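You operate a simulated robot arm through the tools that you are given. There is no shell and no other tool.

You are at the controls of a simulated robot arm. One attempt, no reset.

Task
Open the white cover, put the blue cloth on the dryer, then shut the cover. Then open the grey cabinet drawer, fetch the white block with the largest size on its label from the long granite slab and set it in the inside of the grey cabinet drawer, then shut the drawer. Then fetch the blue chip bin and set it on the shelf of the short steel bench. Then put the blue bin on the top of the microscope bench. Then turn the off-time knob to 70. Then press the orange machine zero z button two times. Then put the red tray on the top of the long steel bench away on the top of the short steel bench. Then fetch the block that says "290" from the top of the white-legged bench and set it on top of the holder on the top of the white-legged bench. Then take the grey chip bin and put it on the shelf of the small table. Do these in the order given.

The check looks at the end state, three seconds after you hand in, the way a careful person would. Anything else that was tipped, shoved, dropped, spilled or broken makes it a failure. A push-on lid holds only when it is set on centred and level and pressed home; a screw cap is set on level and turned clockwise until tight. Flat cloth is picked up by pressing the open fingertips on it (5 to 10 N) and closing them slowly along it; thin cloth reads only 2 to 8 mm in the jaws.

Robot
A 7-joint arm with a two-finger gripper on a trunk, on a base that drives. Base frame: it is fixed to the floor where the robot stands at the start and does not move with it; the origin is under the middle of the robot, x ahead of it, y to its left, z up; the surface under the hand at the start is at about z = 78.3. Lengths are in cm, angles in degrees, forces in N, time in s.
With the tool pointing down near the work surface it reaches from about 28 to 72 cm from the robot's upright axis, wherever it stands. Its first joint turns from -166.0 to 166.0 degrees. Places, roughly: block [475, 25, 75]; blue bin (34x17x10 cm) [190, 280, 80]; blue chip bin (26x15x6 cm) [150, 260, 80]; blue cloth (9x6x3 cm) [-170, 290, 80]; dryer (17x14 cm) [46, 10, 80]; grey cabinet drawer [-110, 430, 80]; grey chip bin (26x15x6 cm) [520, 150, 80]; holder [525, 75, 75]; inside of the grey cabinet drawer [-110, 440, 70]; off-time knob [150, 440, 110]; orange machine zero z button [-110, 440, 140]; red tray [-300, 275, 75]; shelf of the short steel bench [170, 260, 30]; shelf of the small table [680, 450, 30]; top of the microscope bench [110, 30, 80]; top of the short steel bench [170, 260, 80]; white block [-100, 250, 100]; white cover [50, 10, 90]. Payload 2.94 kg.
The tool frame sits at the grasp point between the pads (the TCP): z along the fingers, y along the line on which they close. The tips reach 3 cm beyond it. Largest opening 13.8 cm; the body of the gripper starts 10.9 cm behind the TCP.
Orientation is that of the tool frame in the base frame, as [roll, pitch, yaw] about the fixed x, y, z axes, in that order (R = Rz(yaw) Ry(pitch) Rx(roll)). With the fingers straight down and closing along the base's y, the tool's x points along the base's -x, its y along +y and its z along -z.

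Tools
- The arm moves only by the tool jog_arm. Its argument "deltas" is one flat list of numbers, 7 for each row, row after row: the shift along the base's x, y, z in units of 200 mm (1.0 is 200 mm), then the turn, a rotation vector about the base's x, y, z in units of 120 degrees (1.0 is 120 degrees), then the finger opening in cm, from 0 to 13.8. In form: [dx, dy, dz, ax, ay, az, fingers, dx, dy, dz, ax, ay, az, fingers, ...]. A call has 1 to 20 rows; each row is the pose to reach, as a shift and turn from the pose commanded when the call began. A call with a number of a shift or a turn outside -1 to 1 is refused whole. Each row takes 0.2 s and may step no farther than 5 cm and 8.6 degrees from the row before; otherwise, or with a gripper value out of range, the whole call is refused. A pose out of reach is approached as far as the arm can. The call stops where the force on the tool passes 40 N (or 10 N more than at its start, if that is more) or the arm is blocked; 0.2 s more then pass. The fingers move at their own pace and stop on an object; they squeeze with about 29 N. The grip force told is the motor's: it shows also when the fingers shut on nothing. Time passes only in rows, and 0.2 s behind the last, so rows that repeat a pose let the fingers close. The reply holds the time, the measured pose of the TCP, the force on the tool along the base axes, the opening and the grip force, in the units named above and with some noise, with the torque about the TCP (base axes, N m) and any sound that the robot's microphone picked up, and new pictures: "views" is both (left out), scene, wrist or none.
- Cameras (640 x 400 px; columns grow to the right, rows downward): "scene" is now at [0.74, 13.83, 135.26]; the picture's right is [0.03, -1.00, 0.00], its down [-0.62, -0.02, -0.79] and it looks along [0.78, 0.03, -0.62] (base axes); focal length 285 px, centre (320, 200). "wrist" rides on the gripper at [7.1, 1.9, -14.6] in the tool frame; the picture's right is [-0.26, 0.97, 0.00], its down [-0.85, -0.23, -0.48] and it looks along [-0.46, -0.12, 0.88] (tool axes); focal length 280 px, centre (320, 200). There is no depth. A picture from a camera that has moved, and an enlarged one, comes with that camera's place and axes in the base frame and with its lens.
- raise_lower(by): slides the trunk up (or, below 0, down) by that many cm; the arm and the scene camera ride with it, the base frame stays. It gives what a move gives, with no picture.
- base_move(legs): drives the robot by 1 to 6 legs, each [ahead, left, turn to the left] in cm, cm and degrees, along the robot's own axes; the way and the turn of a leg run together, so that a leg with both is an arc; at most 150 cm and 180 degrees a leg. The arm and the cameras ride along, it lands a little off, and it stops where it bumps. It gives what a move gives, and a new picture of the scene camera.
- pan_tilt(pan, tilt): turns the head with the scene camera to pan (to the left, within 86 degrees either way) and tilt (down, from -29 to 69), counted from straight ahead of the robot. It gives what a move gives, and a new picture of the scene camera.
- enlarge(camera, box): a new picture of the part [left, top, right, bottom] of that camera's present view, enlarged. The clock stands still meanwhile.
- job_done(): hands the job in; it is judged then, once.

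Places have to be worked out from the pictures, the camera data and where the tool is seen. Open the gripper and draw the arm clear of the work before you hand the job in, unless the task says otherwise.

The tools are called by a JSON object that holds its "op" and its "data". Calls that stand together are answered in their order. jog_arm: Moves the arm, as the interface text tells. Its arguments: {"type":"object","properties":{"deltas":{"type":"array"},"views":{"type":"string","enum":["both","scene","wrist","none"]}},"required":["deltas"]} The other tools are called the same way: raise_lower (by) slides the trunk up or down; base_move (legs) drives the base; pan_tilt (pan, tilt) turns the head that bears the scene camera; enlarge (camera, box) takes an enlarged picture of a part of a camera's view; job_done () hands the job in.

At the start:

```text
t: 0.0
tool_pos: [40.03, 19.27, 114.85]
tool_rot: [-179.9, 0.1, -179.9]
contact_force: [-0.2, 0.7, -0.6]
moment: [0.0, -0.01, -0.03]
gripper_width: 13.79
gripper_force: 0.0
trunk travel left (down, up): [-20.0, 25.4]
robot x, y, heading: [-0.11, 0.19, -0.2]
head pan, tilt: [1.9, 38.3]
```

scene: 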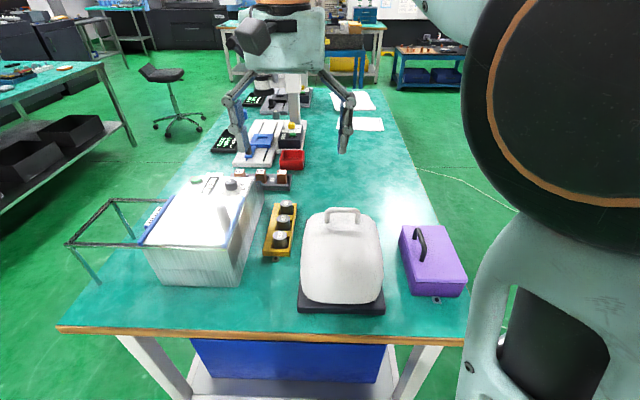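
wrist: 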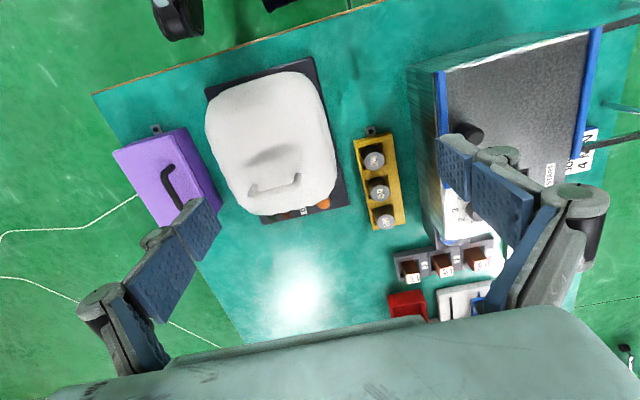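

The scene shows the white cover with a handle on a dark base ahead of the robot, near [46,10]. I enlarge both views around it to learn how the cover is built.

{"op": "enlarge", "data": {"camera": "scene", "box": [260, 180, 420, 330]}}

{"op": "enlarge", "data": {"camera": "wrist", "box": [180, 40, 380, 240]}}

```text
2.67 times, centred on (340, 255) of scene
camera zoom: at [0.74, 13.83, 135.26], right [0.03, -1.0, 0.0], down [-0.62, -0.02, -0.79], along [0.78, 0.03, -0.62], focal length 760 px, centre (267, 53)
```

zoom: 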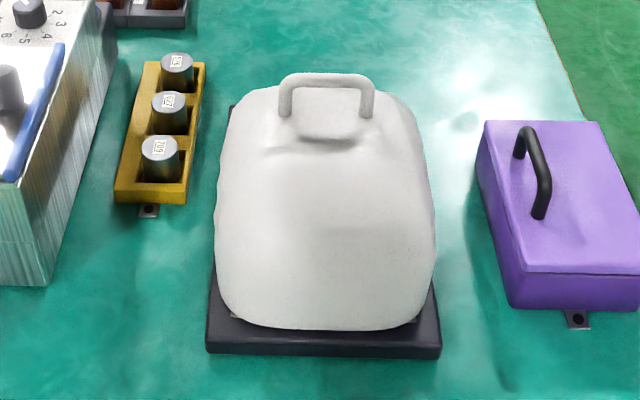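

```text
2.00 times, centred on (280, 140) of wrist
camera zoom: at [32.89, 21.15, 129.51], right [0.26, 0.97, 0.0], down [0.85, -0.23, 0.48], along [0.46, -0.12, -0.88], focal length 561 px, centre (400, 320)
```

zoom: 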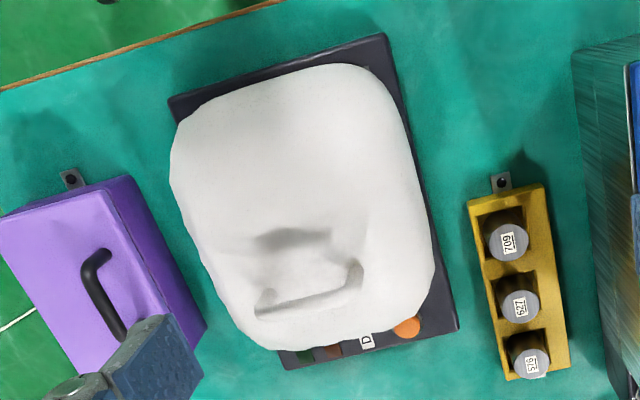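

The handle bar triangulates to about x 47.5, y 7 to 14, z 94.5, with the hinges seemingly on the near side of the base. Before moving I look around to map the room.

{"op": "pan_tilt", "data": {"pan": 60, "tilt": 15}}

{"op": "pan_tilt", "data": {"pan": 0, "tilt": 10}}

{"op": "pan_tilt", "data": {"pan": -60, "tilt": 20}}

```text
t: 1.3
tool_pos: [39.98, 19.36, 114.89]
tool_rot: [-180.0, 0.0, -179.9]
contact_force: [-0.3, 0.4, -0.9]
moment: [-0.03, 0.0, -0.01]
gripper_width: 13.78
gripper_force: 0.1
trunk travel left (down, up): [-20.0, 25.4]
robot x, y, heading: [0.11, 0.06, -0.2]
head pan, tilt: [60.0, 15.0]
camera scene: at [-3.19, 21.64, 138.96], right [0.87, -0.5, 0.0], down [-0.13, -0.22, -0.97], along [0.48, 0.84, -0.26], focal length 285 px, centre (320, 200)
```

scene: 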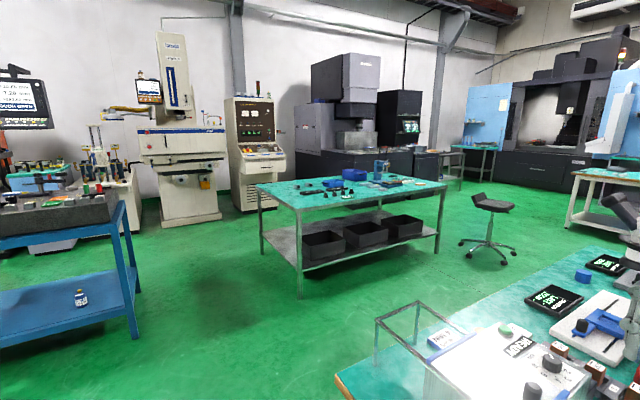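

```text
t: 2.6
tool_pos: [40.04, 19.27, 114.92]
tool_rot: [-180.0, -0.1, -180.0]
contact_force: [0.4, 0.2, 0.7]
moment: [-0.02, -0.03, -0.02]
gripper_width: 13.79
gripper_force: 0.1
trunk travel left (down, up): [-20.0, 25.4]
robot x, y, heading: [-0.17, -0.12, 0.1]
head pan, tilt: [0.0, 10.0]
camera scene: at [1.43, 13.56, 139.78], right [0.0, -1.0, 0.0], down [-0.17, 0.0, -0.98], along [0.98, 0.0, -0.17], focal length 285 px, centre (320, 200)
```

scene: 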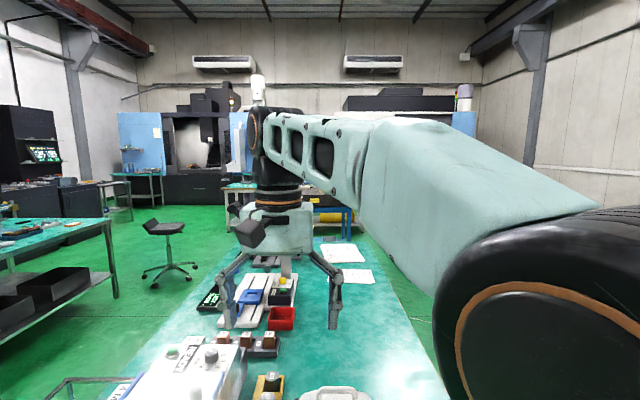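

```text
t: 3.9
tool_pos: [39.92, 19.3, 114.93]
tool_rot: [180.0, 0.1, -180.0]
contact_force: [-0.4, 0.7, 0.6]
moment: [0.0, 0.01, 0.01]
gripper_width: 13.78
gripper_force: 0.1
trunk travel left (down, up): [-20.0, 25.4]
robot x, y, heading: [0.28, 0.0, -0.2]
head pan, tilt: [-60.0, 20.0]
camera scene: at [-3.21, 5.49, 138.15], right [-0.87, -0.5, 0.0], down [-0.17, 0.3, -0.94], along [0.47, -0.81, -0.34], focal length 285 px, centre (320, 200)
```

scene: 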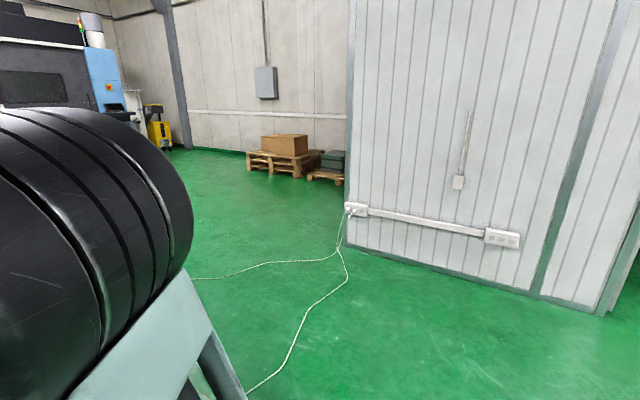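

The room is mapped roughly: steel bench ahead-left, blue bench with granite on the far left, free floor on the right. I'll drive to the right side of the table so the cover's hinge axis points toward me.

{"op": "base_move", "data": {"legs": [[0, -52, 0], [46, 0, 0], [0, 0, 90]]}}

{"op": "pan_tilt", "data": {"pan": 0, "tilt": 40}}

```text
t: 15.1
tool_pos: [28.02, -11.96, 114.94]
tool_rot: [-180.0, 0.0, -92.5]
contact_force: [0.0, -0.4, -0.5]
moment: [-0.03, 0.01, -0.01]
gripper_width: 13.81
gripper_force: 0.0
trunk travel left (down, up): [-20.0, 25.4]
robot x, y, heading: [45.27, -52.66, 87.3]
head pan, tilt: [-60.0, 20.0]
camera scene: at [39.93, -55.79, 138.15], right [0.46, -0.89, 0.0], down [-0.3, -0.16, -0.94], along [0.83, 0.43, -0.34], focal length 285 px, centre (320, 200)
```

scene: 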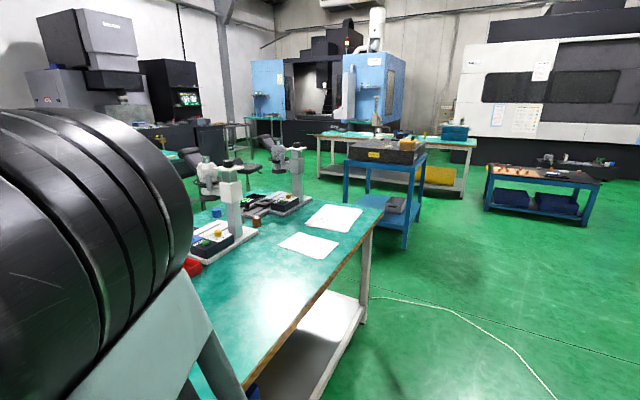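

```text
t: 16.4
tool_pos: [27.97, -11.93, 114.92]
tool_rot: [180.0, 0.0, -92.8]
contact_force: [-0.1, 0.5, -0.6]
moment: [0.01, -0.01, 0.0]
gripper_width: 13.8
gripper_force: 0.1
trunk travel left (down, up): [-20.0, 25.4]
robot x, y, heading: [45.55, -53.16, 87.6]
head pan, tilt: [0.0, 40.0]
camera scene: at [32.06, -51.58, 135.01], right [1.0, -0.05, 0.0], down [-0.03, -0.64, -0.77], along [0.04, 0.77, -0.64], focal length 285 px, centre (320, 200)
```

scene: 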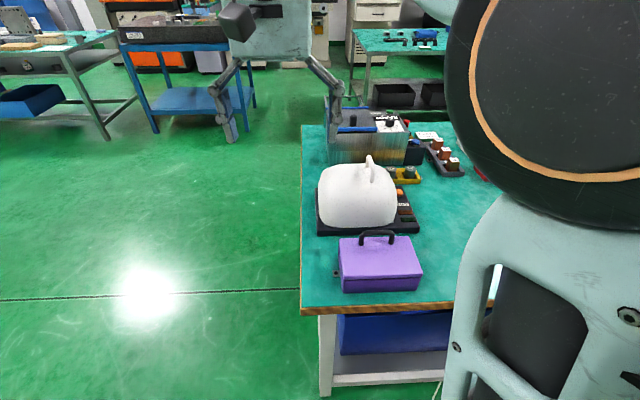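

{"op": "enlarge", "data": {"camera": "scene", "box": [290, 120, 480, 300]}}

```text
2.22 times, centred on (385, 210) of scene
camera zoom: at [32.06, -51.58, 135.01], right [1.0, -0.05, 0.0], down [-0.03, -0.64, -0.77], along [0.04, 0.77, -0.64], focal length 634 px, centre (176, 178)
```

zoom: 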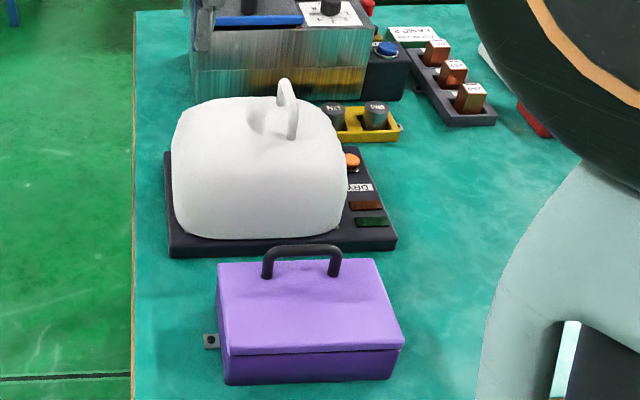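

The side view shows the handle standing at about x 48, z 92–95.5, and hinge brackets on the x≈35 side, so the cover swings up toward −x. I move the base closer and centre it on that swing.

{"op": "base_move", "data": {"legs": [[7, 8, 2.5]]}}

```text
t: 17.7
tool_pos: [18.22, -5.49, 114.98]
tool_rot: [-180.0, -0.1, -90.1]
contact_force: [0.1, -0.6, 0.4]
moment: [0.03, 0.04, -0.03]
gripper_width: 13.78
gripper_force: 0.0
trunk travel left (down, up): [-20.0, 25.4]
robot x, y, heading: [37.69, -45.33, 90.0]
head pan, tilt: [0.0, 40.0]
camera scene: at [24.11, -44.96, 135.01], right [1.0, 0.0, 0.0], down [0.0, -0.64, -0.77], along [0.0, 0.77, -0.64], focal length 285 px, centre (320, 200)
```

scene: 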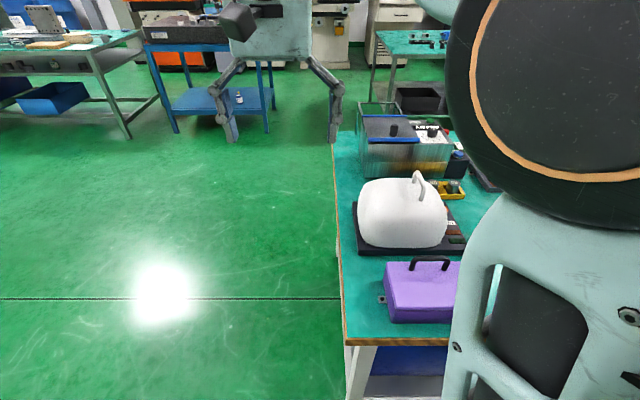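

I bring the hand toward a spot above the handle at safe height, in two stages.

{"op": "jog_arm", "data": {"deltas": [0.22, 0.1, 0, 0, 0, 0, 6, 0.44, 0.2, 0, 0, 0, 0, 6, 0.66, 0.3, 0, 0, 0, 0, 6, 0.88, 0.4, 0, 0, 0, 0, 6, 1.0, 0.5, 0, 0, 0, 0, 6], "views": "none"}}

{"op": "jog_arm", "data": {"deltas": [0.1, 0.08, 0, 0, 0, 0, 6, 0.3, 0.2, 0, 0, 0, 0, 6, 0.49, 0.3, -0.05, 0, 0, 0, 6, 0.49, 0.3, -0.1, 0, 0, 0, 6], "views": "both"}}

```text
t: 18.9
tool_pos: [38.26, 4.66, 115.05]
tool_rot: [-180.0, 0.0, -90.1]
contact_force: [0.2, -0.2, 0.5]
moment: [-0.02, 0.01, -0.01]
gripper_width: 5.98
gripper_force: 0.0
trunk travel left (down, up): [-20.0, 25.4]
robot x, y, heading: [37.06, -45.32, 90.0]
head pan, tilt: [0.0, 40.0]
```

```text
t: 19.9
tool_pos: [47.97, 10.51, 113.04]
tool_rot: [179.9, 0.0, -90.1]
contact_force: [0.0, 1.2, 0.1]
moment: [-0.01, 0.08, 0.01]
gripper_width: 6.02
gripper_force: 0.0
trunk travel left (down, up): [-20.0, 25.4]
robot x, y, heading: [37.41, -45.7, 89.8]
head pan, tilt: [0.0, 40.0]
camera scene: at [24.12, -44.95, 135.01], right [1.0, 0.0, 0.0], down [0.0, -0.64, -0.77], along [0.0, 0.77, -0.64], focal length 285 px, centre (320, 200)
camera wrist: at [46.03, 3.38, 127.67], right [-0.96, 0.26, 0.0], down [0.23, 0.85, 0.48], along [0.12, 0.46, -0.88], focal length 280 px, centre (320, 200)
```

scene: 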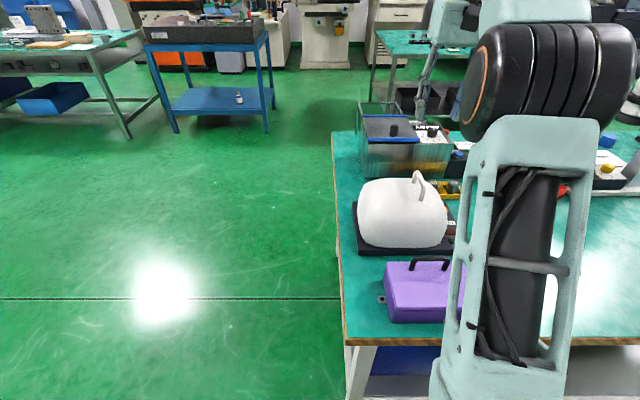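
wrist: 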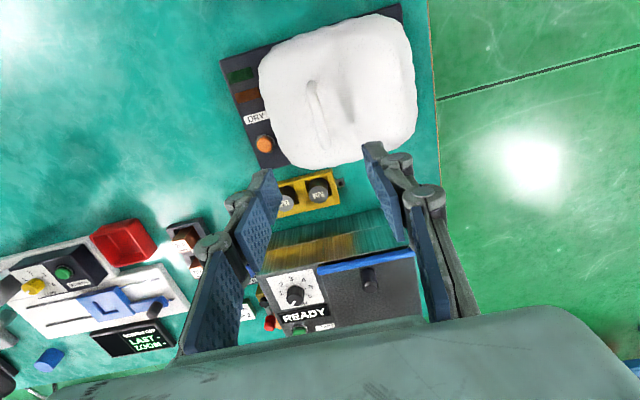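

The hand hovers above the cover. I enlarge both views to measure the handle more precisely.

{"op": "enlarge", "data": {"camera": "wrist", "box": [220, 0, 440, 180]}}

{"op": "enlarge", "data": {"camera": "scene", "box": [345, 160, 475, 260]}}

```text
2.22 times, centred on (330, 90) of wrist
camera zoom: at [46.03, 3.38, 127.67], right [-0.96, 0.26, 0.0], down [0.23, 0.85, 0.48], along [0.12, 0.46, -0.88], focal length 623 px, centre (298, 444)
```

zoom: 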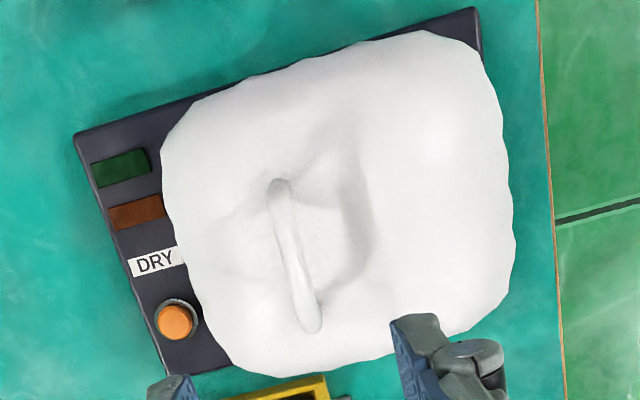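

```text
4.00 times, centred on (410, 210) of scene
camera zoom: at [24.12, -44.95, 135.01], right [1.0, 0.0, 0.0], down [0.0, -0.64, -0.77], along [0.0, 0.77, -0.64], focal length 1140 px, centre (-40, 160)
```

zoom: 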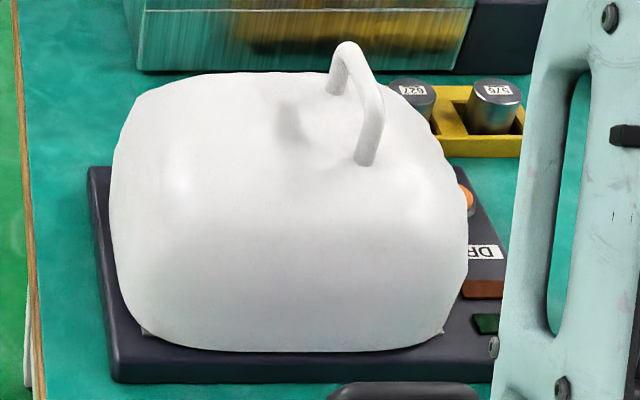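

Triangulation puts the handle bar at x≈47.6, y 6.2–13.5, top z≈96.3, with the cover surface near z 92. I descend with a slight tilt, stopping with the tips just around the bar top.

{"op": "jog_arm", "data": {"deltas": [-0.01, -0.015, -0.2, 0, 0.05, 0, 4, -0.018, -0.03, -0.4, 0, 0.1, 0, 4, -0.018, -0.03, -0.6, 0, 0.125, 0, 4, -0.018, -0.03, -0.7, 0, 0.125, 0, 4], "views": "both"}}

```text
t: 20.9
tool_pos: [47.71, 9.79, 98.96]
tool_rot: [165.0, 0.0, -90.1]
contact_force: [0.1, 0.1, 0.2]
moment: [-0.01, 0.0, -0.02]
gripper_width: 3.99
gripper_force: 0.0
trunk travel left (down, up): [-20.0, 25.4]
robot x, y, heading: [37.75, -45.15, 89.8]
head pan, tilt: [0.0, 40.0]
camera scene: at [24.11, -44.96, 135.01], right [1.0, 0.0, 0.0], down [0.0, -0.64, -0.77], along [0.0, 0.77, -0.64], focal length 285 px, centre (320, 200)
camera wrist: at [49.61, 2.67, 113.46], right [-0.93, 0.26, 0.25], down [0.35, 0.85, 0.4], along [-0.11, 0.46, -0.88], focal length 280 px, centre (320, 200)
```

scene: 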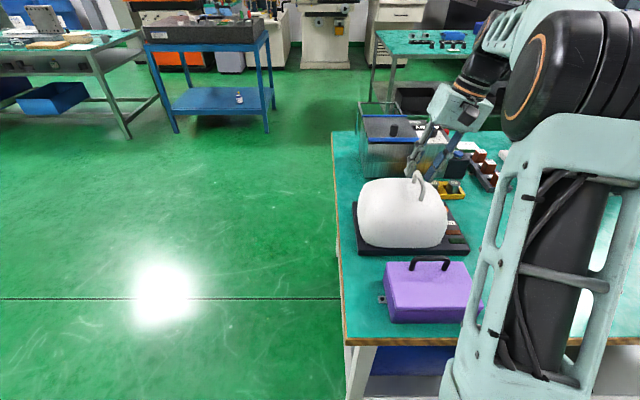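
wrist: 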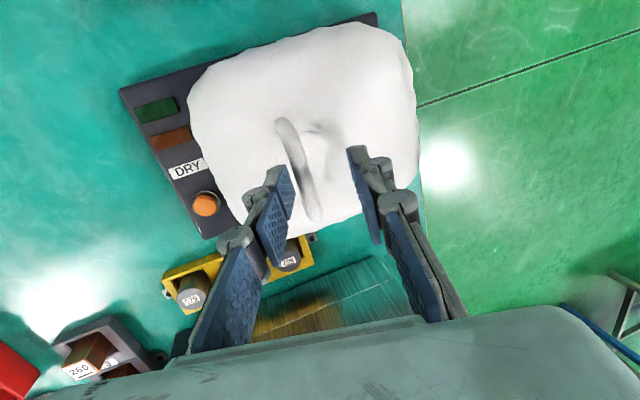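

The bar lies between the two fingertips, a bit nearer the +x finger. I check with an enlarged view before descending the last bit.

{"op": "enlarge", "data": {"camera": "wrist", "box": [220, 90, 420, 260]}}

{"op": "enlarge", "data": {"camera": "scene", "box": [380, 80, 480, 220]}}

```text
2.35 times, centred on (320, 175) of wrist
camera zoom: at [49.61, 2.67, 113.46], right [-0.93, 0.26, 0.25], down [0.35, 0.85, 0.4], along [-0.11, 0.46, -0.88], focal length 660 px, centre (320, 259)
```

zoom: 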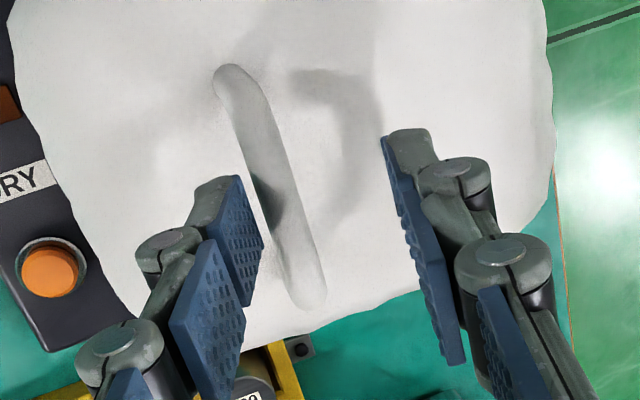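

```text
2.86 times, centred on (430, 150) of scene
camera zoom: at [24.11, -44.96, 135.01], right [1.0, 0.0, 0.0], down [0.0, -0.64, -0.77], along [0.0, 0.77, -0.64], focal length 814 px, centre (6, 343)
```

zoom: 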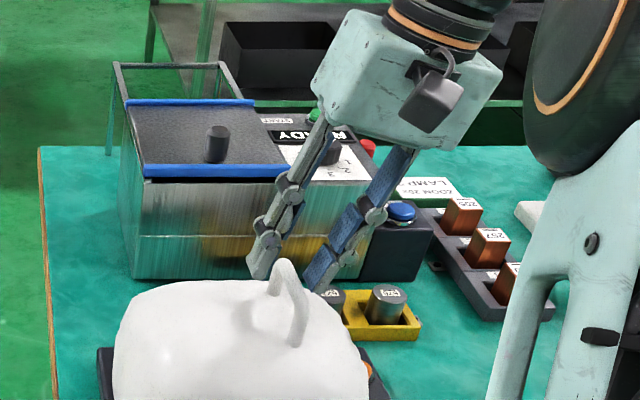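

The bar is properly straddled. I descend 2.3 cm and close gently on the bar.

{"op": "jog_arm", "data": {"deltas": [0.005, 0, -0.06, 0, 0, 0, 4, 0.005, 0, -0.115, 0, 0, 0, 4, 0.005, 0, -0.115, 0, 0, 0, 0.4, 0.005, 0, -0.115, 0, 0, 0, 0.4, 0.005, 0, -0.115, 0, 0, 0, 0.4], "views": "wrist"}}

```text
t: 22.1
tool_pos: [48.09, 9.93, 96.63]
tool_rot: [165.0, 0.0, -90.1]
contact_force: [4.8, 0.1, 1.8]
moment: [0.08, -0.09, 0.33]
gripper_width: 1.05
gripper_force: 38.3
trunk travel left (down, up): [-20.0, 25.4]
robot x, y, heading: [37.18, -45.24, 89.8]
head pan, tilt: [0.0, 40.0]
camera wrist: at [49.86, 2.72, 111.24], right [-0.93, 0.26, 0.25], down [0.35, 0.85, 0.4], along [-0.11, 0.46, -0.88], focal length 280 px, centre (320, 200)
```

wrist: 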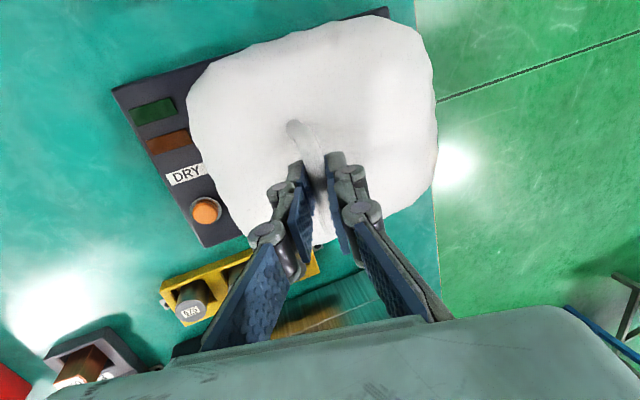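

The bar is held (1.05 cm). I test the hinge direction by a small lift along the expected arc and read the force.

{"op": "jog_arm", "data": {"deltas": [-0.02, 0, 0.02, 0, -0.012, 0, 0.4, -0.04, 0, 0.035, 0, -0.025, 0, 0.4], "views": "scene"}}

```text
t: 22.7
tool_pos: [47.07, 9.88, 97.47]
tool_rot: [168.0, 0.0, -90.1]
contact_force: [3.8, -2.8, 3.4]
moment: [-0.24, -0.04, 0.46]
gripper_width: 1.07
gripper_force: 37.7
trunk travel left (down, up): [-20.0, 25.4]
robot x, y, heading: [37.2, -45.57, 89.9]
head pan, tilt: [0.0, 40.0]
camera scene: at [24.15, -45.03, 135.02], right [1.0, 0.0, 0.0], down [0.0, -0.64, -0.77], along [0.0, 0.77, -0.64], focal length 285 px, centre (320, 200)
```

scene: 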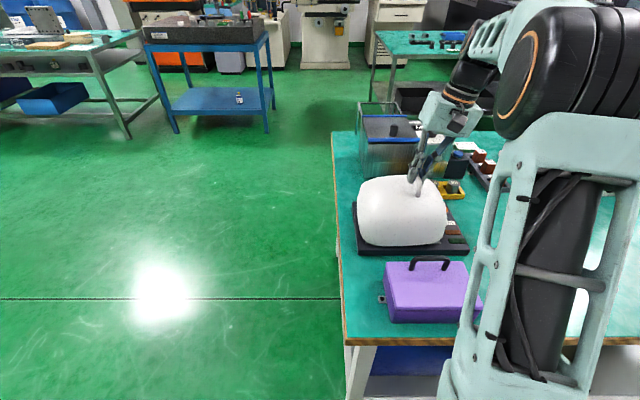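

The cover followed with little force. I check the enlarged view to see which edge lifted.

{"op": "enlarge", "data": {"camera": "scene", "box": [340, 150, 480, 260]}}

```text
3.64 times, centred on (410, 205) of scene
camera zoom: at [24.15, -45.03, 135.02], right [1.0, 0.0, 0.0], down [0.0, -0.64, -0.77], along [0.0, 0.77, -0.64], focal length 1037 px, centre (-7, 182)
```

zoom: 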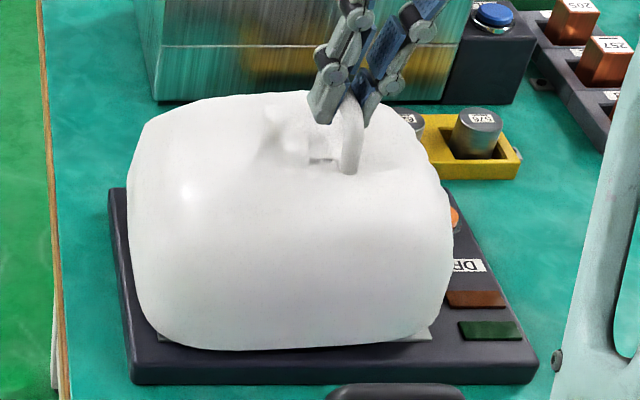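

The far (+x) lower edge has lifted, so the hinge is on the −x side as guessed. I continue along the arc about (35, 80.5) up to about 45°.

{"op": "jog_arm", "data": {"deltas": [-0.1, 0, 0.063, 0, -0.053, 0, 0.4, -0.214, 0, 0.1175, 0, -0.112, 0, 0.4, -0.334, 0, 0.157, 0, -0.17, 0, 0.4, -0.458, 0, 0.182, 0, -0.228, 0, 0.4, -0.5835, 0, 0.192, 0, -0.287, 0, 0.4, -0.71, 0, 0.186, 0, -0.345, 0, 0.4], "views": "scene"}}

```text
t: 23.8
tool_pos: [38.37, 9.86, 101.4]
tool_rot: [-164.8, 0.7, -90.1]
contact_force: [1.3, -10.0, 8.2]
moment: [0.62, 0.11, 0.63]
gripper_width: 1.08
gripper_force: 38.4
trunk travel left (down, up): [-20.0, 25.4]
robot x, y, heading: [37.47, -45.56, 89.9]
head pan, tilt: [0.0, 40.0]
stopped in row 5: the force on the tool passed its limit at 41 N (the readings are from after the stop); the commanded pose is now the measured one
camera scene: at [24.2, -45.19, 134.98], right [1.0, 0.0, 0.0], down [0.0, -0.64, -0.77], along [0.0, 0.77, -0.64], focal length 285 px, centre (320, 200)
```

scene: 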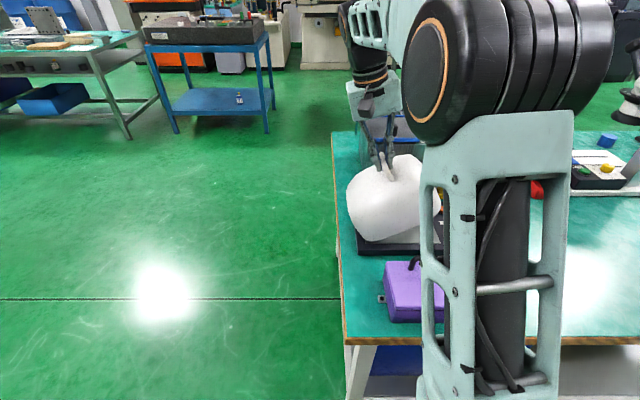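

The cover is about 30° open; refitting the arc from measured poses gives hinge ≈(34.4, 81). I continue more slowly along that refined arc.

{"op": "jog_arm", "data": {"deltas": [-0.036, 0, 0.005, 0, -0.0167, 0, 0.4, -0.072, 0, 0.011, 0, -0.0333, 0, 0.4, -0.108, 0, 0.015, 0, -0.05, 0, 0.4, -0.144, 0, 0.0175, 0, -0.0667, 0, 0.4, -0.18, 0, 0.018, 0, -0.0833, 0, 0.4, -0.2165, 0, 0.019, 0, -0.1, 0, 0.4, -0.253, 0, 0.017, 0, -0.1167, 0, 0.4, -0.289, 0, 0.015, 0, -0.133, 0, 0.4, -0.325, 0, 0.011, 0, -0.15, 0, 0.4, -0.361, 0, 0.006, 0, -0.1667, 0, 0.4], "views": "scene"}}

```text
t: 26.0
tool_pos: [30.76, 9.85, 101.39]
tool_rot: [-144.7, 0.5, -89.8]
contact_force: [-3.1, -7.9, 14.2]
moment: [-0.27, -0.01, 0.44]
gripper_width: 1.04
gripper_force: 38.0
trunk travel left (down, up): [-20.0, 25.4]
robot x, y, heading: [37.41, -45.34, 90.1]
head pan, tilt: [0.0, 40.0]
camera scene: at [24.09, -45.19, 135.01], right [1.0, 0.0, 0.0], down [0.0, -0.64, -0.77], along [0.0, 0.77, -0.64], focal length 285 px, centre (320, 200)
```

scene: 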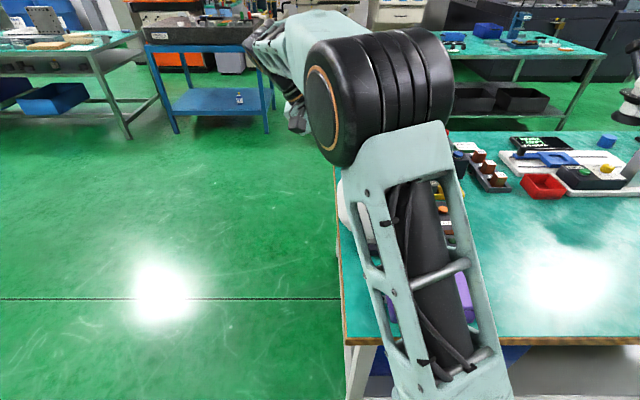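

About 50° open now, with a mild pressing force that suggests a slightly larger radius. I refit the arc (hinge ≈(34.35, 80.6), r≈21.1) and continue.

{"op": "jog_arm", "data": {"deltas": [-0.046, -0.003, -0.005, 0, -0.0167, 0, 0.4, -0.092, -0.005, -0.012, 0, -0.0333, 0, 0.4, -0.128, -0.005, -0.021, 0, -0.05, 0, 0.4, -0.163, -0.005, -0.032, 0, -0.0667, 0, 0.4, -0.198, -0.005, -0.044, 0, -0.0833, 0, 0.4, -0.2325, -0.005, -0.0565, 0, -0.1, 0, 0.4, -0.266, -0.005, -0.072, 0, -0.1167, 0, 0.4, -0.3, -0.005, -0.0865, 0, -0.1333, 0, 0.4, -0.333, -0.005, -0.104, 0, -0.15, 0, 0.4, -0.3655, -0.005, -0.121, 0, -0.1667, 0, 0.4], "views": "both"}}

```text
t: 28.2
tool_pos: [23.58, 9.91, 98.73]
tool_rot: [-124.8, 0.0, -89.8]
contact_force: [9.4, -15.0, -18.5]
moment: [-0.32, 0.17, 0.17]
gripper_width: 1.04
gripper_force: 37.6
trunk travel left (down, up): [-20.0, 25.4]
robot x, y, heading: [37.19, -44.98, 89.8]
head pan, tilt: [0.0, 40.0]
camera scene: at [24.19, -44.96, 134.99], right [1.0, 0.0, 0.0], down [0.0, -0.64, -0.77], along [0.0, 0.77, -0.64], focal length 285 px, centre (320, 200)
camera wrist: at [10.53, 2.7, 105.54], right [-0.55, 0.26, -0.79], down [-0.26, 0.85, 0.46], along [0.79, 0.46, -0.4], focal length 280 px, centre (320, 200)
```

scene: 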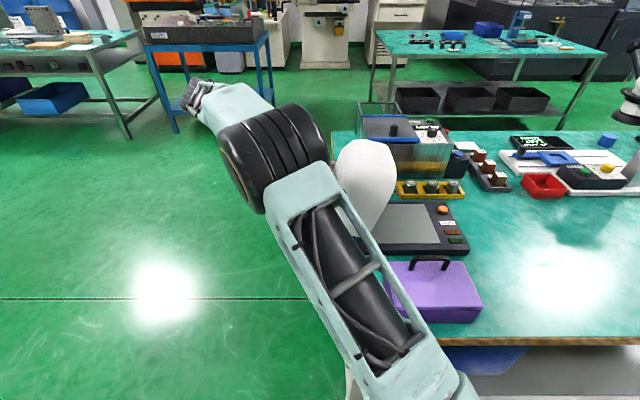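
wrist: 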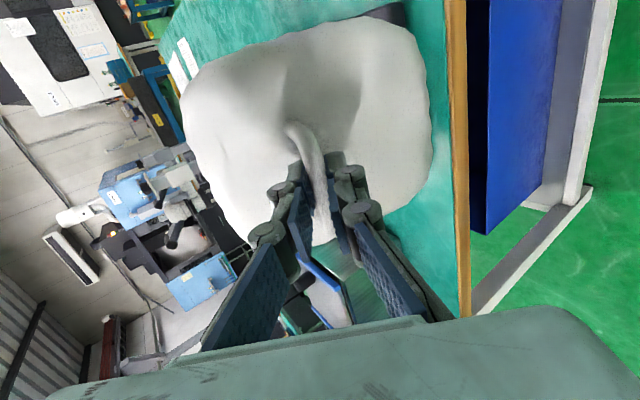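

About 70° open and the flat grey dryer plate is visible. The reading says my radius is now slightly large, so I trim it and continue toward the stop.

{"op": "jog_arm", "data": {"deltas": [-0.033, -0.01, -0.035, 0, -0.0167, 0, 0.4, -0.066, -0.01, -0.06, 0, -0.0333, 0, 0.4, -0.096, -0.01, -0.082, 0, -0.05, 0, 0.4, -0.1255, -0.01, -0.103, 0, -0.0667, 0, 0.4, -0.1535, -0.01, -0.127, 0, -0.0833, 0, 0.4, -0.1815, -0.01, -0.1505, 0, -0.1, 0, 0.4, -0.208, -0.01, -0.176, 0, -0.1167, 0, 0.4, -0.234, -0.01, -0.2015, 0, -0.1333, 0, 0.4, -0.259, -0.01, -0.229, 0, -0.15, 0, 0.4, -0.283, -0.01, -0.2565, 0, -0.1667, 0, 0.4], "views": "both"}}

```text
t: 30.4
tool_pos: [17.85, 9.89, 93.57]
tool_rot: [-104.9, 0.2, -89.5]
contact_force: [-5.3, 13.3, 2.0]
moment: [-0.51, 0.05, -0.45]
gripper_width: 1.11
gripper_force: 37.9
trunk travel left (down, up): [-20.0, 25.4]
robot x, y, heading: [37.54, -45.07, 90.0]
head pan, tilt: [0.0, 40.0]
camera scene: at [24.07, -44.82, 135.0], right [1.0, 0.0, 0.0], down [0.0, -0.64, -0.77], along [0.0, 0.77, -0.64], focal length 285 px, centre (320, 200)
camera wrist: at [3.26, 2.64, 95.54], right [-0.25, 0.26, -0.93], down [-0.41, 0.84, 0.35], along [0.88, 0.47, -0.1], focal length 280 px, centre (320, 200)
```

scene: 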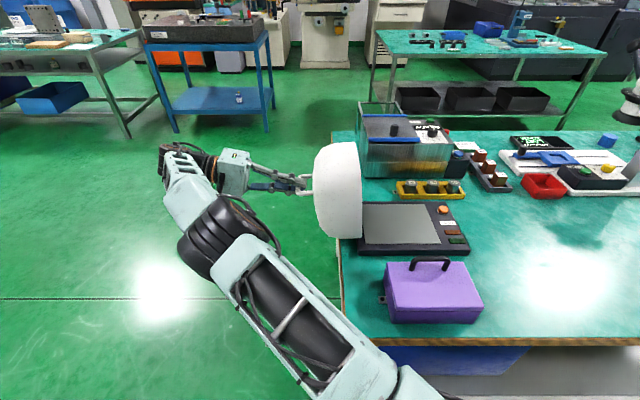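
wrist: 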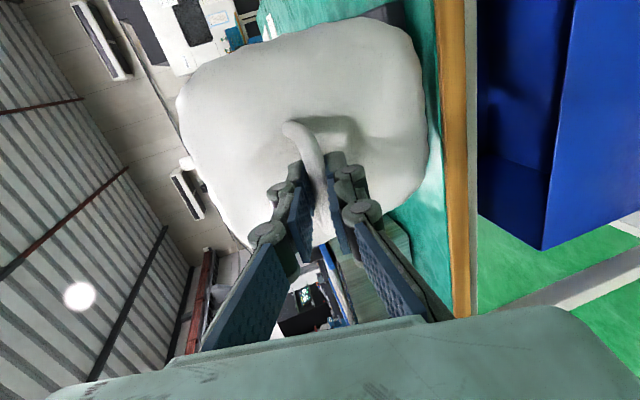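

The cover now stands at about 90° open. I go on gently a few degrees further to find the stop so that it rests open by itself.

{"op": "jog_arm", "data": {"deltas": [-0.0225, -0.003, -0.029, 0, -0.0167, 0, 0.4, -0.045, -0.003, -0.058, 0, -0.0333, 0, 0.4, -0.0655, -0.003, -0.0885, 0, -0.05, 0, 0.4, -0.086, -0.003, -0.119, 0, -0.0667, 0, 0.4], "views": "scene"}}

```text
t: 31.4
tool_pos: [16.94, 9.95, 92.28]
tool_rot: [-100.9, 0.3, -89.4]
contact_force: [-5.9, 16.4, 1.7]
moment: [-0.39, -0.05, 0.06]
gripper_width: 1.06
gripper_force: 37.5
out of reach, approached as far as the arm can: row 3, 4
trunk travel left (down, up): [-20.0, 25.4]
robot x, y, heading: [37.46, -45.49, 90.0]
head pan, tilt: [0.0, 40.0]
camera scene: at [24.06, -44.79, 135.0], right [1.0, 0.0, 0.0], down [0.0, -0.64, -0.77], along [0.0, 0.77, -0.64], focal length 285 px, centre (320, 200)
```

scene: 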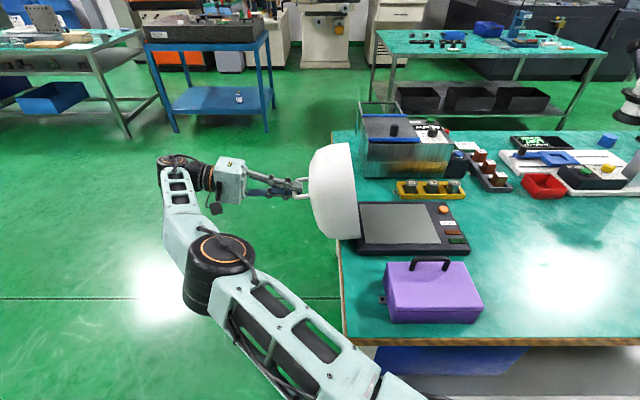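

The arm's reach limit is near and no stop has been met at ~94°. I open the fingers just slightly so the lower finger would still catch the bar, to see whether the cover stays put.

{"op": "jog_arm", "data": {"deltas": [0, 0, 0, 0, 0, 0, 1.6, 0, 0, 0, 0, 0, 0, 2.4, 0, 0, 0, 0, 0, 0, 2.4, 0, 0, 0, 0, 0, 0, 2.4], "views": "both"}}

```text
t: 32.4
tool_pos: [16.94, 9.63, 92.49]
tool_rot: [-100.7, 0.3, -89.4]
contact_force: [-1.2, 0.6, 0.9]
moment: [-0.02, 0.0, -0.01]
gripper_width: 2.42
gripper_force: 0.0
trunk travel left (down, up): [-20.0, 25.4]
robot x, y, heading: [37.43, -45.79, 89.7]
head pan, tilt: [0.0, 40.0]
camera scene: at [24.11, -44.96, 135.01], right [1.0, 0.0, 0.0], down [0.0, -0.64, -0.77], along [0.0, 0.77, -0.64], focal length 285 px, centre (320, 200)
camera wrist: at [2.32, 2.45, 93.4], right [-0.18, 0.26, -0.95], down [-0.43, 0.84, 0.32], along [0.88, 0.47, -0.04], focal length 280 px, centre (320, 200)
```

scene: 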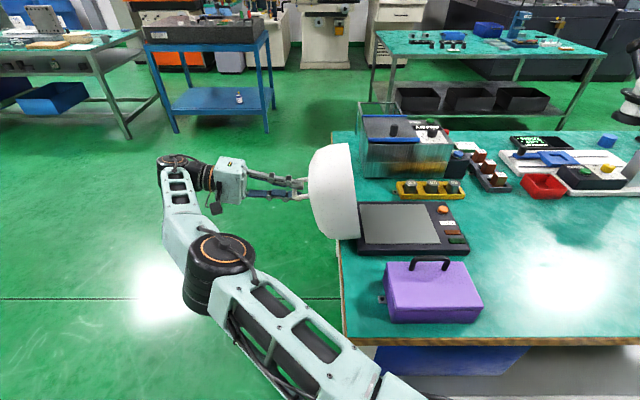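
wrist: 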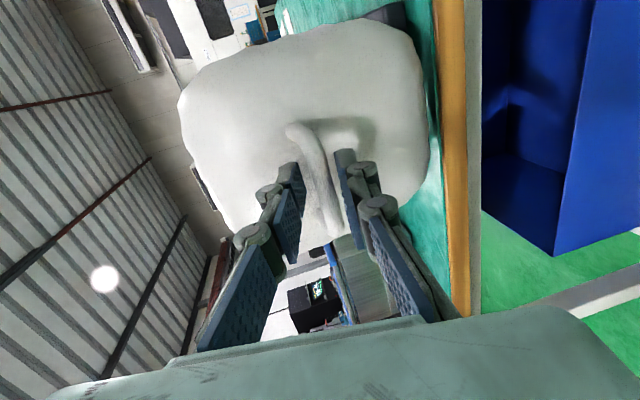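

No load on the fingers: the cover stays open by itself. I open wider and slide the whole robot 12 cm toward −x so the fingers leave the handle straight back.

{"op": "jog_arm", "data": {"deltas": [0, 0, 0, 0, 0, 0, 4, 0, 0, 0, 0, 0, 0, 4, 0, 0, 0, 0, 0, 0, 4], "views": "none"}}

{"op": "base_move", "data": {"legs": [[0, 14, 0]]}}

```text
t: 33.2
tool_pos: [16.89, 9.69, 92.55]
tool_rot: [-100.8, 0.4, -89.5]
contact_force: [0.1, -0.8, -0.8]
moment: [0.02, 0.0, 0.03]
gripper_width: 4.01
gripper_force: 0.1
trunk travel left (down, up): [-20.0, 25.4]
robot x, y, heading: [37.21, -45.52, 89.9]
head pan, tilt: [0.0, 40.0]
```

```text
t: 35.1
tool_pos: [2.94, 9.75, 92.45]
tool_rot: [-100.8, 0.2, -89.6]
contact_force: [-0.3, -0.8, -0.8]
moment: [0.0, -0.03, -0.01]
gripper_width: 3.99
gripper_force: 0.1
trunk travel left (down, up): [-20.0, 25.4]
robot x, y, heading: [23.31, -45.79, 89.8]
head pan, tilt: [0.0, 40.0]
camera scene: at [9.97, -44.89, 135.01], right [1.0, 0.0, 0.0], down [0.0, -0.64, -0.77], along [0.0, 0.77, -0.64], focal length 285 px, centre (320, 200)
```

scene: 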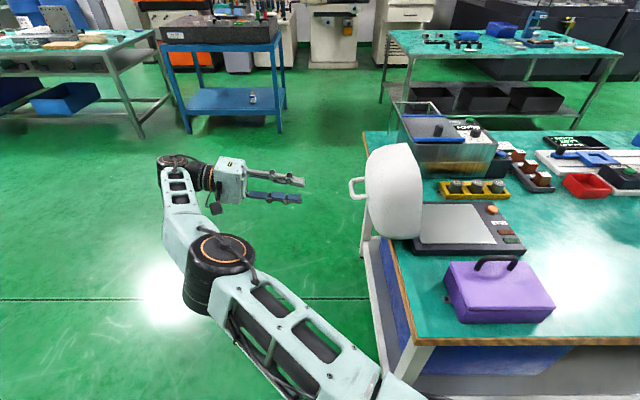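

The cover stands open on its own. I straighten the wrist back to pointing down and raise it for travel.

{"op": "jog_arm", "data": {"deltas": [-0.02, -0.08, 0.12, 0, 0.066, 0, 4, -0.04, -0.16, 0.24, 0, 0.132, 0, 4, -0.06, -0.24, 0.36, 0, 0.198, 0, 4, -0.08, -0.32, 0.48, 0, 0.264, 0, 4, -0.1, -0.4, 0.6, 0, 0.33, 0, 4, -0.1, -0.48, 0.72, 0, 0.396, 0, 4, -0.1, -0.56, 0.84, 0, 0.462, 0, 4, -0.1, -0.64, 0.96, 0, 0.528, 0, 4, -0.1, -0.72, 1.0, 0, 0.594, 0, 4, -0.1, -0.8, 1.0, 0, 0.66, 0, 4], "views": "none"}}

{"op": "pan_tilt", "data": {"pan": 20, "tilt": 20}}

```text
t: 37.3
tool_pos: [0.89, -6.37, 112.63]
tool_rot: [179.8, 0.6, -90.2]
contact_force: [0.7, 0.5, -0.1]
moment: [-0.01, 0.0, -0.02]
gripper_width: 4.0
gripper_force: 0.1
trunk travel left (down, up): [-20.0, 25.4]
robot x, y, heading: [23.09, -45.69, 89.7]
head pan, tilt: [0.0, 40.0]
```

```text
t: 38.1
tool_pos: [0.94, -6.37, 112.63]
tool_rot: [-180.0, 0.5, -90.2]
contact_force: [0.4, 0.6, 0.1]
moment: [-0.02, 0.0, 0.0]
gripper_width: 4.0
gripper_force: 0.0
trunk travel left (down, up): [-20.0, 25.4]
robot x, y, heading: [22.9, -45.85, 89.8]
head pan, tilt: [20.0, 20.0]
camera scene: at [6.79, -44.63, 138.14], right [0.94, 0.34, 0.0], down [0.12, -0.32, -0.94], along [-0.32, 0.88, -0.34], focal length 285 px, centre (320, 200)
```

scene: 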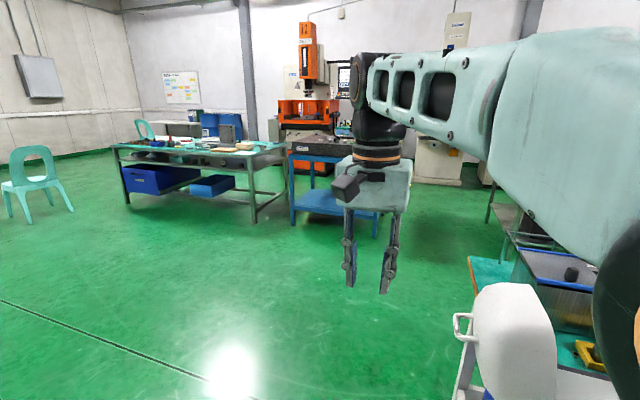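

I enlarge the long steel bench to find the blue cloth and red tray.

{"op": "enlarge", "data": {"camera": "scene", "box": [100, 110, 360, 230]}}

```text
2.46 times, centred on (230, 170) of scene
camera zoom: at [6.79, -44.63, 138.14], right [0.94, 0.34, 0.0], down [0.12, -0.32, -0.94], along [-0.32, 0.88, -0.34], focal length 702 px, centre (542, 274)
```

zoom: 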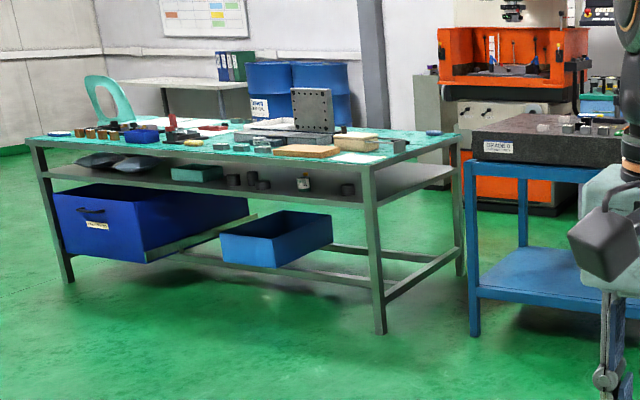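

The bench's right-far corner carries a small blue item (the cloth, near (-170,290)). It must be reached from behind, so I drive through the corridor between the blue bench and the short steel bench.

{"op": "base_move", "data": {"legs": [[0, 55, 0], [150, 0, 0], [0, -50, 0], [130, 0, 0]]}}

{"op": "pan_tilt", "data": {"pan": 60, "tilt": 25}}

```text
t: 61.1
tool_pos: [-10.57, 272.91, 112.65]
tool_rot: [179.9, 0.4, -88.7]
contact_force: [0.0, 1.0, -0.9]
moment: [0.0, 0.01, -0.02]
gripper_width: 3.99
gripper_force: 0.0
trunk travel left (down, up): [-20.0, 25.4]
robot x, y, heading: [12.92, 234.29, 91.2]
head pan, tilt: [20.0, 20.0]
camera scene: at [-3.71, 234.83, 138.15], right [0.93, 0.36, 0.0], down [0.12, -0.32, -0.94], along [-0.34, 0.88, -0.34], focal length 285 px, centre (320, 200)
```

scene: 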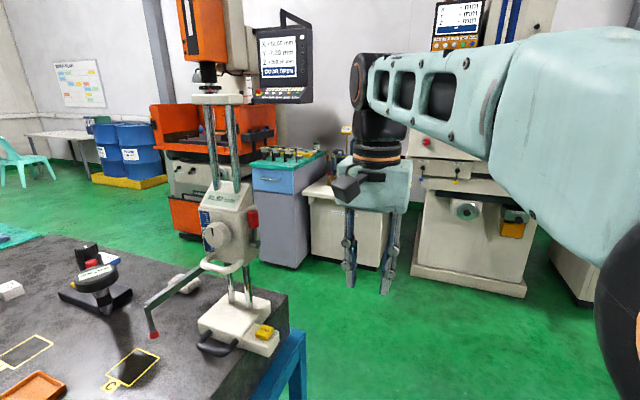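

```text
t: 62.1
tool_pos: [-10.67, 273.09, 112.32]
tool_rot: [-179.6, 0.2, -88.8]
contact_force: [-0.5, -0.4, -0.9]
moment: [0.01, 0.02, -0.02]
gripper_width: 4.01
gripper_force: 0.0
trunk travel left (down, up): [-20.0, 25.4]
robot x, y, heading: [12.7, 234.37, 91.2]
head pan, tilt: [60.0, 25.0]
camera scene: at [-4.64, 234.38, 137.93], right [0.89, 0.46, 0.0], down [0.17, -0.32, -0.93], along [-0.43, 0.83, -0.36], focal length 285 px, centre (320, 200)
```

scene: 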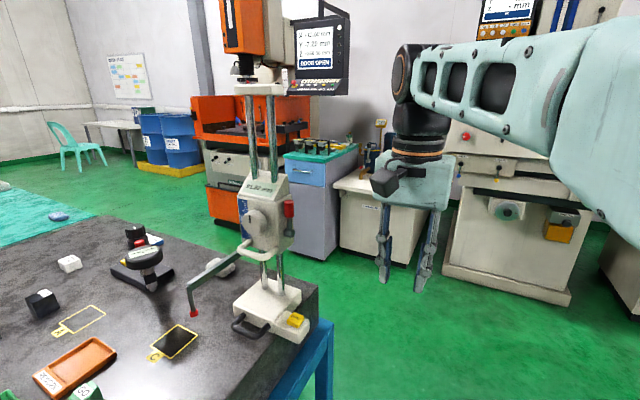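

The granite slab with items is at left, the orange machine with a grey cabinet and blue-fronted drawer behind. The head appears not to have finished its pan, so I look again.

{"op": "pan_tilt", "data": {"pan": 60, "tilt": 28}}

{"op": "pan_tilt", "data": {"pan": 0, "tilt": 20}}

```text
t: 62.8
tool_pos: [-10.59, 273.1, 112.28]
tool_rot: [-179.7, 0.1, -88.9]
contact_force: [0.0, -0.3, 0.0]
moment: [0.0, 0.01, 0.01]
gripper_width: 4.0
gripper_force: 0.0
trunk travel left (down, up): [-20.0, 25.4]
robot x, y, heading: [12.82, 234.42, 91.4]
head pan, tilt: [60.0, 28.0]
camera scene: at [-4.62, 234.33, 137.48], right [0.89, 0.46, 0.0], down [0.19, -0.36, -0.91], along [-0.42, 0.81, -0.41], focal length 285 px, centre (320, 200)
```

scene: 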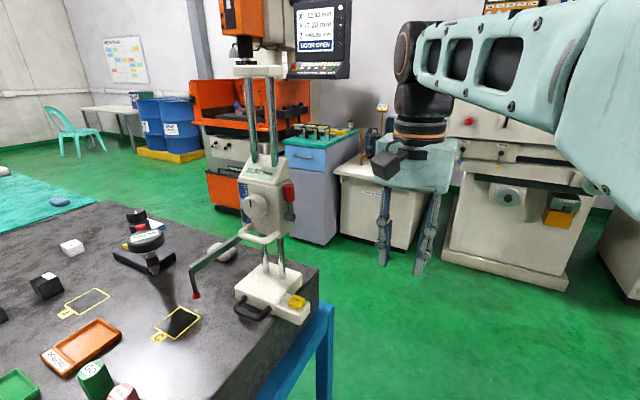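

```text
t: 64.1
tool_pos: [-10.52, 272.98, 112.61]
tool_rot: [179.9, 0.6, -88.8]
contact_force: [0.3, 0.4, -0.5]
moment: [0.04, 0.01, 0.0]
gripper_width: 3.99
gripper_force: 0.1
trunk travel left (down, up): [-20.0, 25.4]
robot x, y, heading: [12.6, 233.74, 90.8]
head pan, tilt: [0.0, 20.0]
camera scene: at [-0.54, 235.45, 138.15], right [1.0, 0.02, 0.0], down [0.01, -0.34, -0.94], along [-0.02, 0.94, -0.34], focal length 285 px, centre (320, 200)
```

scene: 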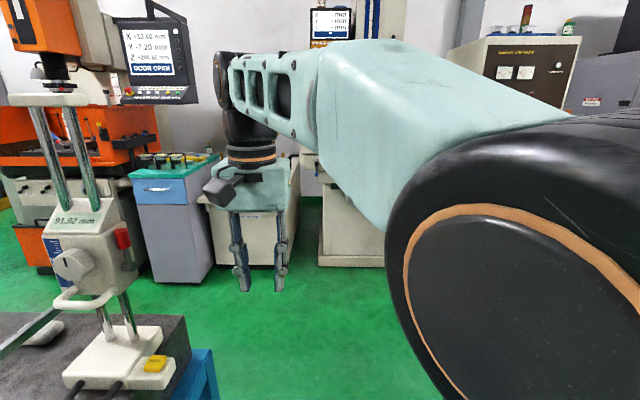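

The head's pan seems blocked by the arm in this pose, so I'll turn the base instead. I drive past the blue bench into the aisle behind it and face −x.

{"op": "base_move", "data": {"legs": [[108, 0, 0], [0, 0, 89]]}}

```text
t: 73.4
tool_pos: [-27.34, 318.65, 112.54]
tool_rot: [180.0, 0.3, 0.0]
contact_force: [-0.4, -0.2, -0.3]
moment: [-0.02, 0.0, 0.0]
gripper_width: 4.0
gripper_force: 0.1
trunk travel left (down, up): [-20.0, 25.4]
robot x, y, heading: [11.83, 341.27, -179.7]
head pan, tilt: [0.0, 20.0]
camera scene: at [10.6, 327.8, 138.15], right [0.0, 1.0, 0.0], down [0.34, 0.0, -0.94], along [-0.94, 0.0, -0.34], focal length 285 px, centre (320, 200)
```

scene: 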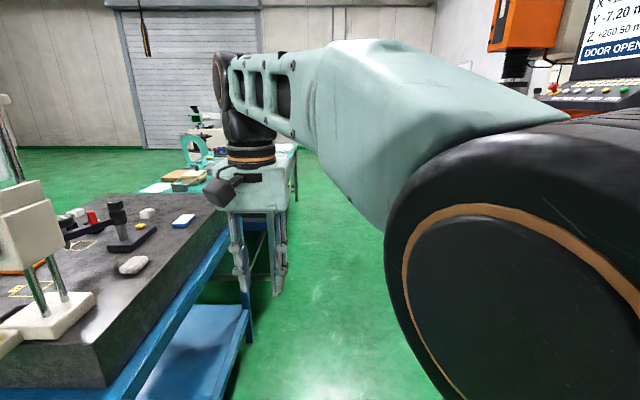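

The aisle ahead looks clear. I look to the right to check the orange machine's front before driving in.

{"op": "pan_tilt", "data": {"pan": -50, "tilt": 25}}

{"op": "pan_tilt", "data": {"pan": 0, "tilt": 35}}

```text
t: 74.6
tool_pos: [-27.34, 318.67, 112.69]
tool_rot: [180.0, 0.4, 0.2]
contact_force: [-0.3, -0.7, -0.2]
moment: [0.01, 0.0, -0.01]
gripper_width: 4.02
gripper_force: 0.0
trunk travel left (down, up): [-20.0, 25.4]
robot x, y, heading: [11.87, 341.63, -179.8]
head pan, tilt: [-50.0, 25.0]
camera scene: at [13.97, 334.86, 137.34], right [0.76, 0.64, 0.0], down [0.27, -0.32, -0.91], along [-0.58, 0.69, -0.42], focal length 285 px, centre (320, 200)
```

scene: 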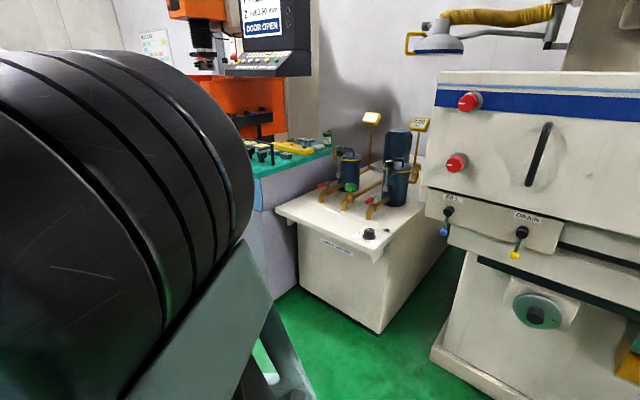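

```text
t: 75.7
tool_pos: [-27.33, 318.61, 112.63]
tool_rot: [179.9, 0.3, 0.1]
contact_force: [-0.3, -0.2, 0.3]
moment: [0.04, 0.01, -0.03]
gripper_width: 4.0
gripper_force: 0.0
trunk travel left (down, up): [-20.0, 25.4]
robot x, y, heading: [11.96, 341.48, -179.8]
head pan, tilt: [0.0, 35.0]
camera scene: at [11.11, 327.81, 135.77], right [0.0, 1.0, 0.0], down [0.57, 0.0, -0.82], along [-0.82, 0.0, -0.57], focal length 285 px, centre (320, 200)
```

scene: 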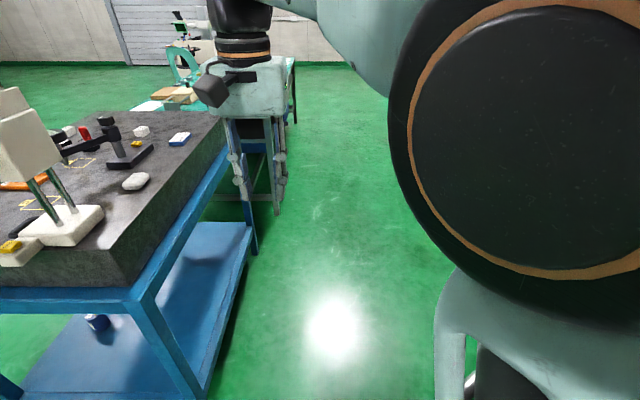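

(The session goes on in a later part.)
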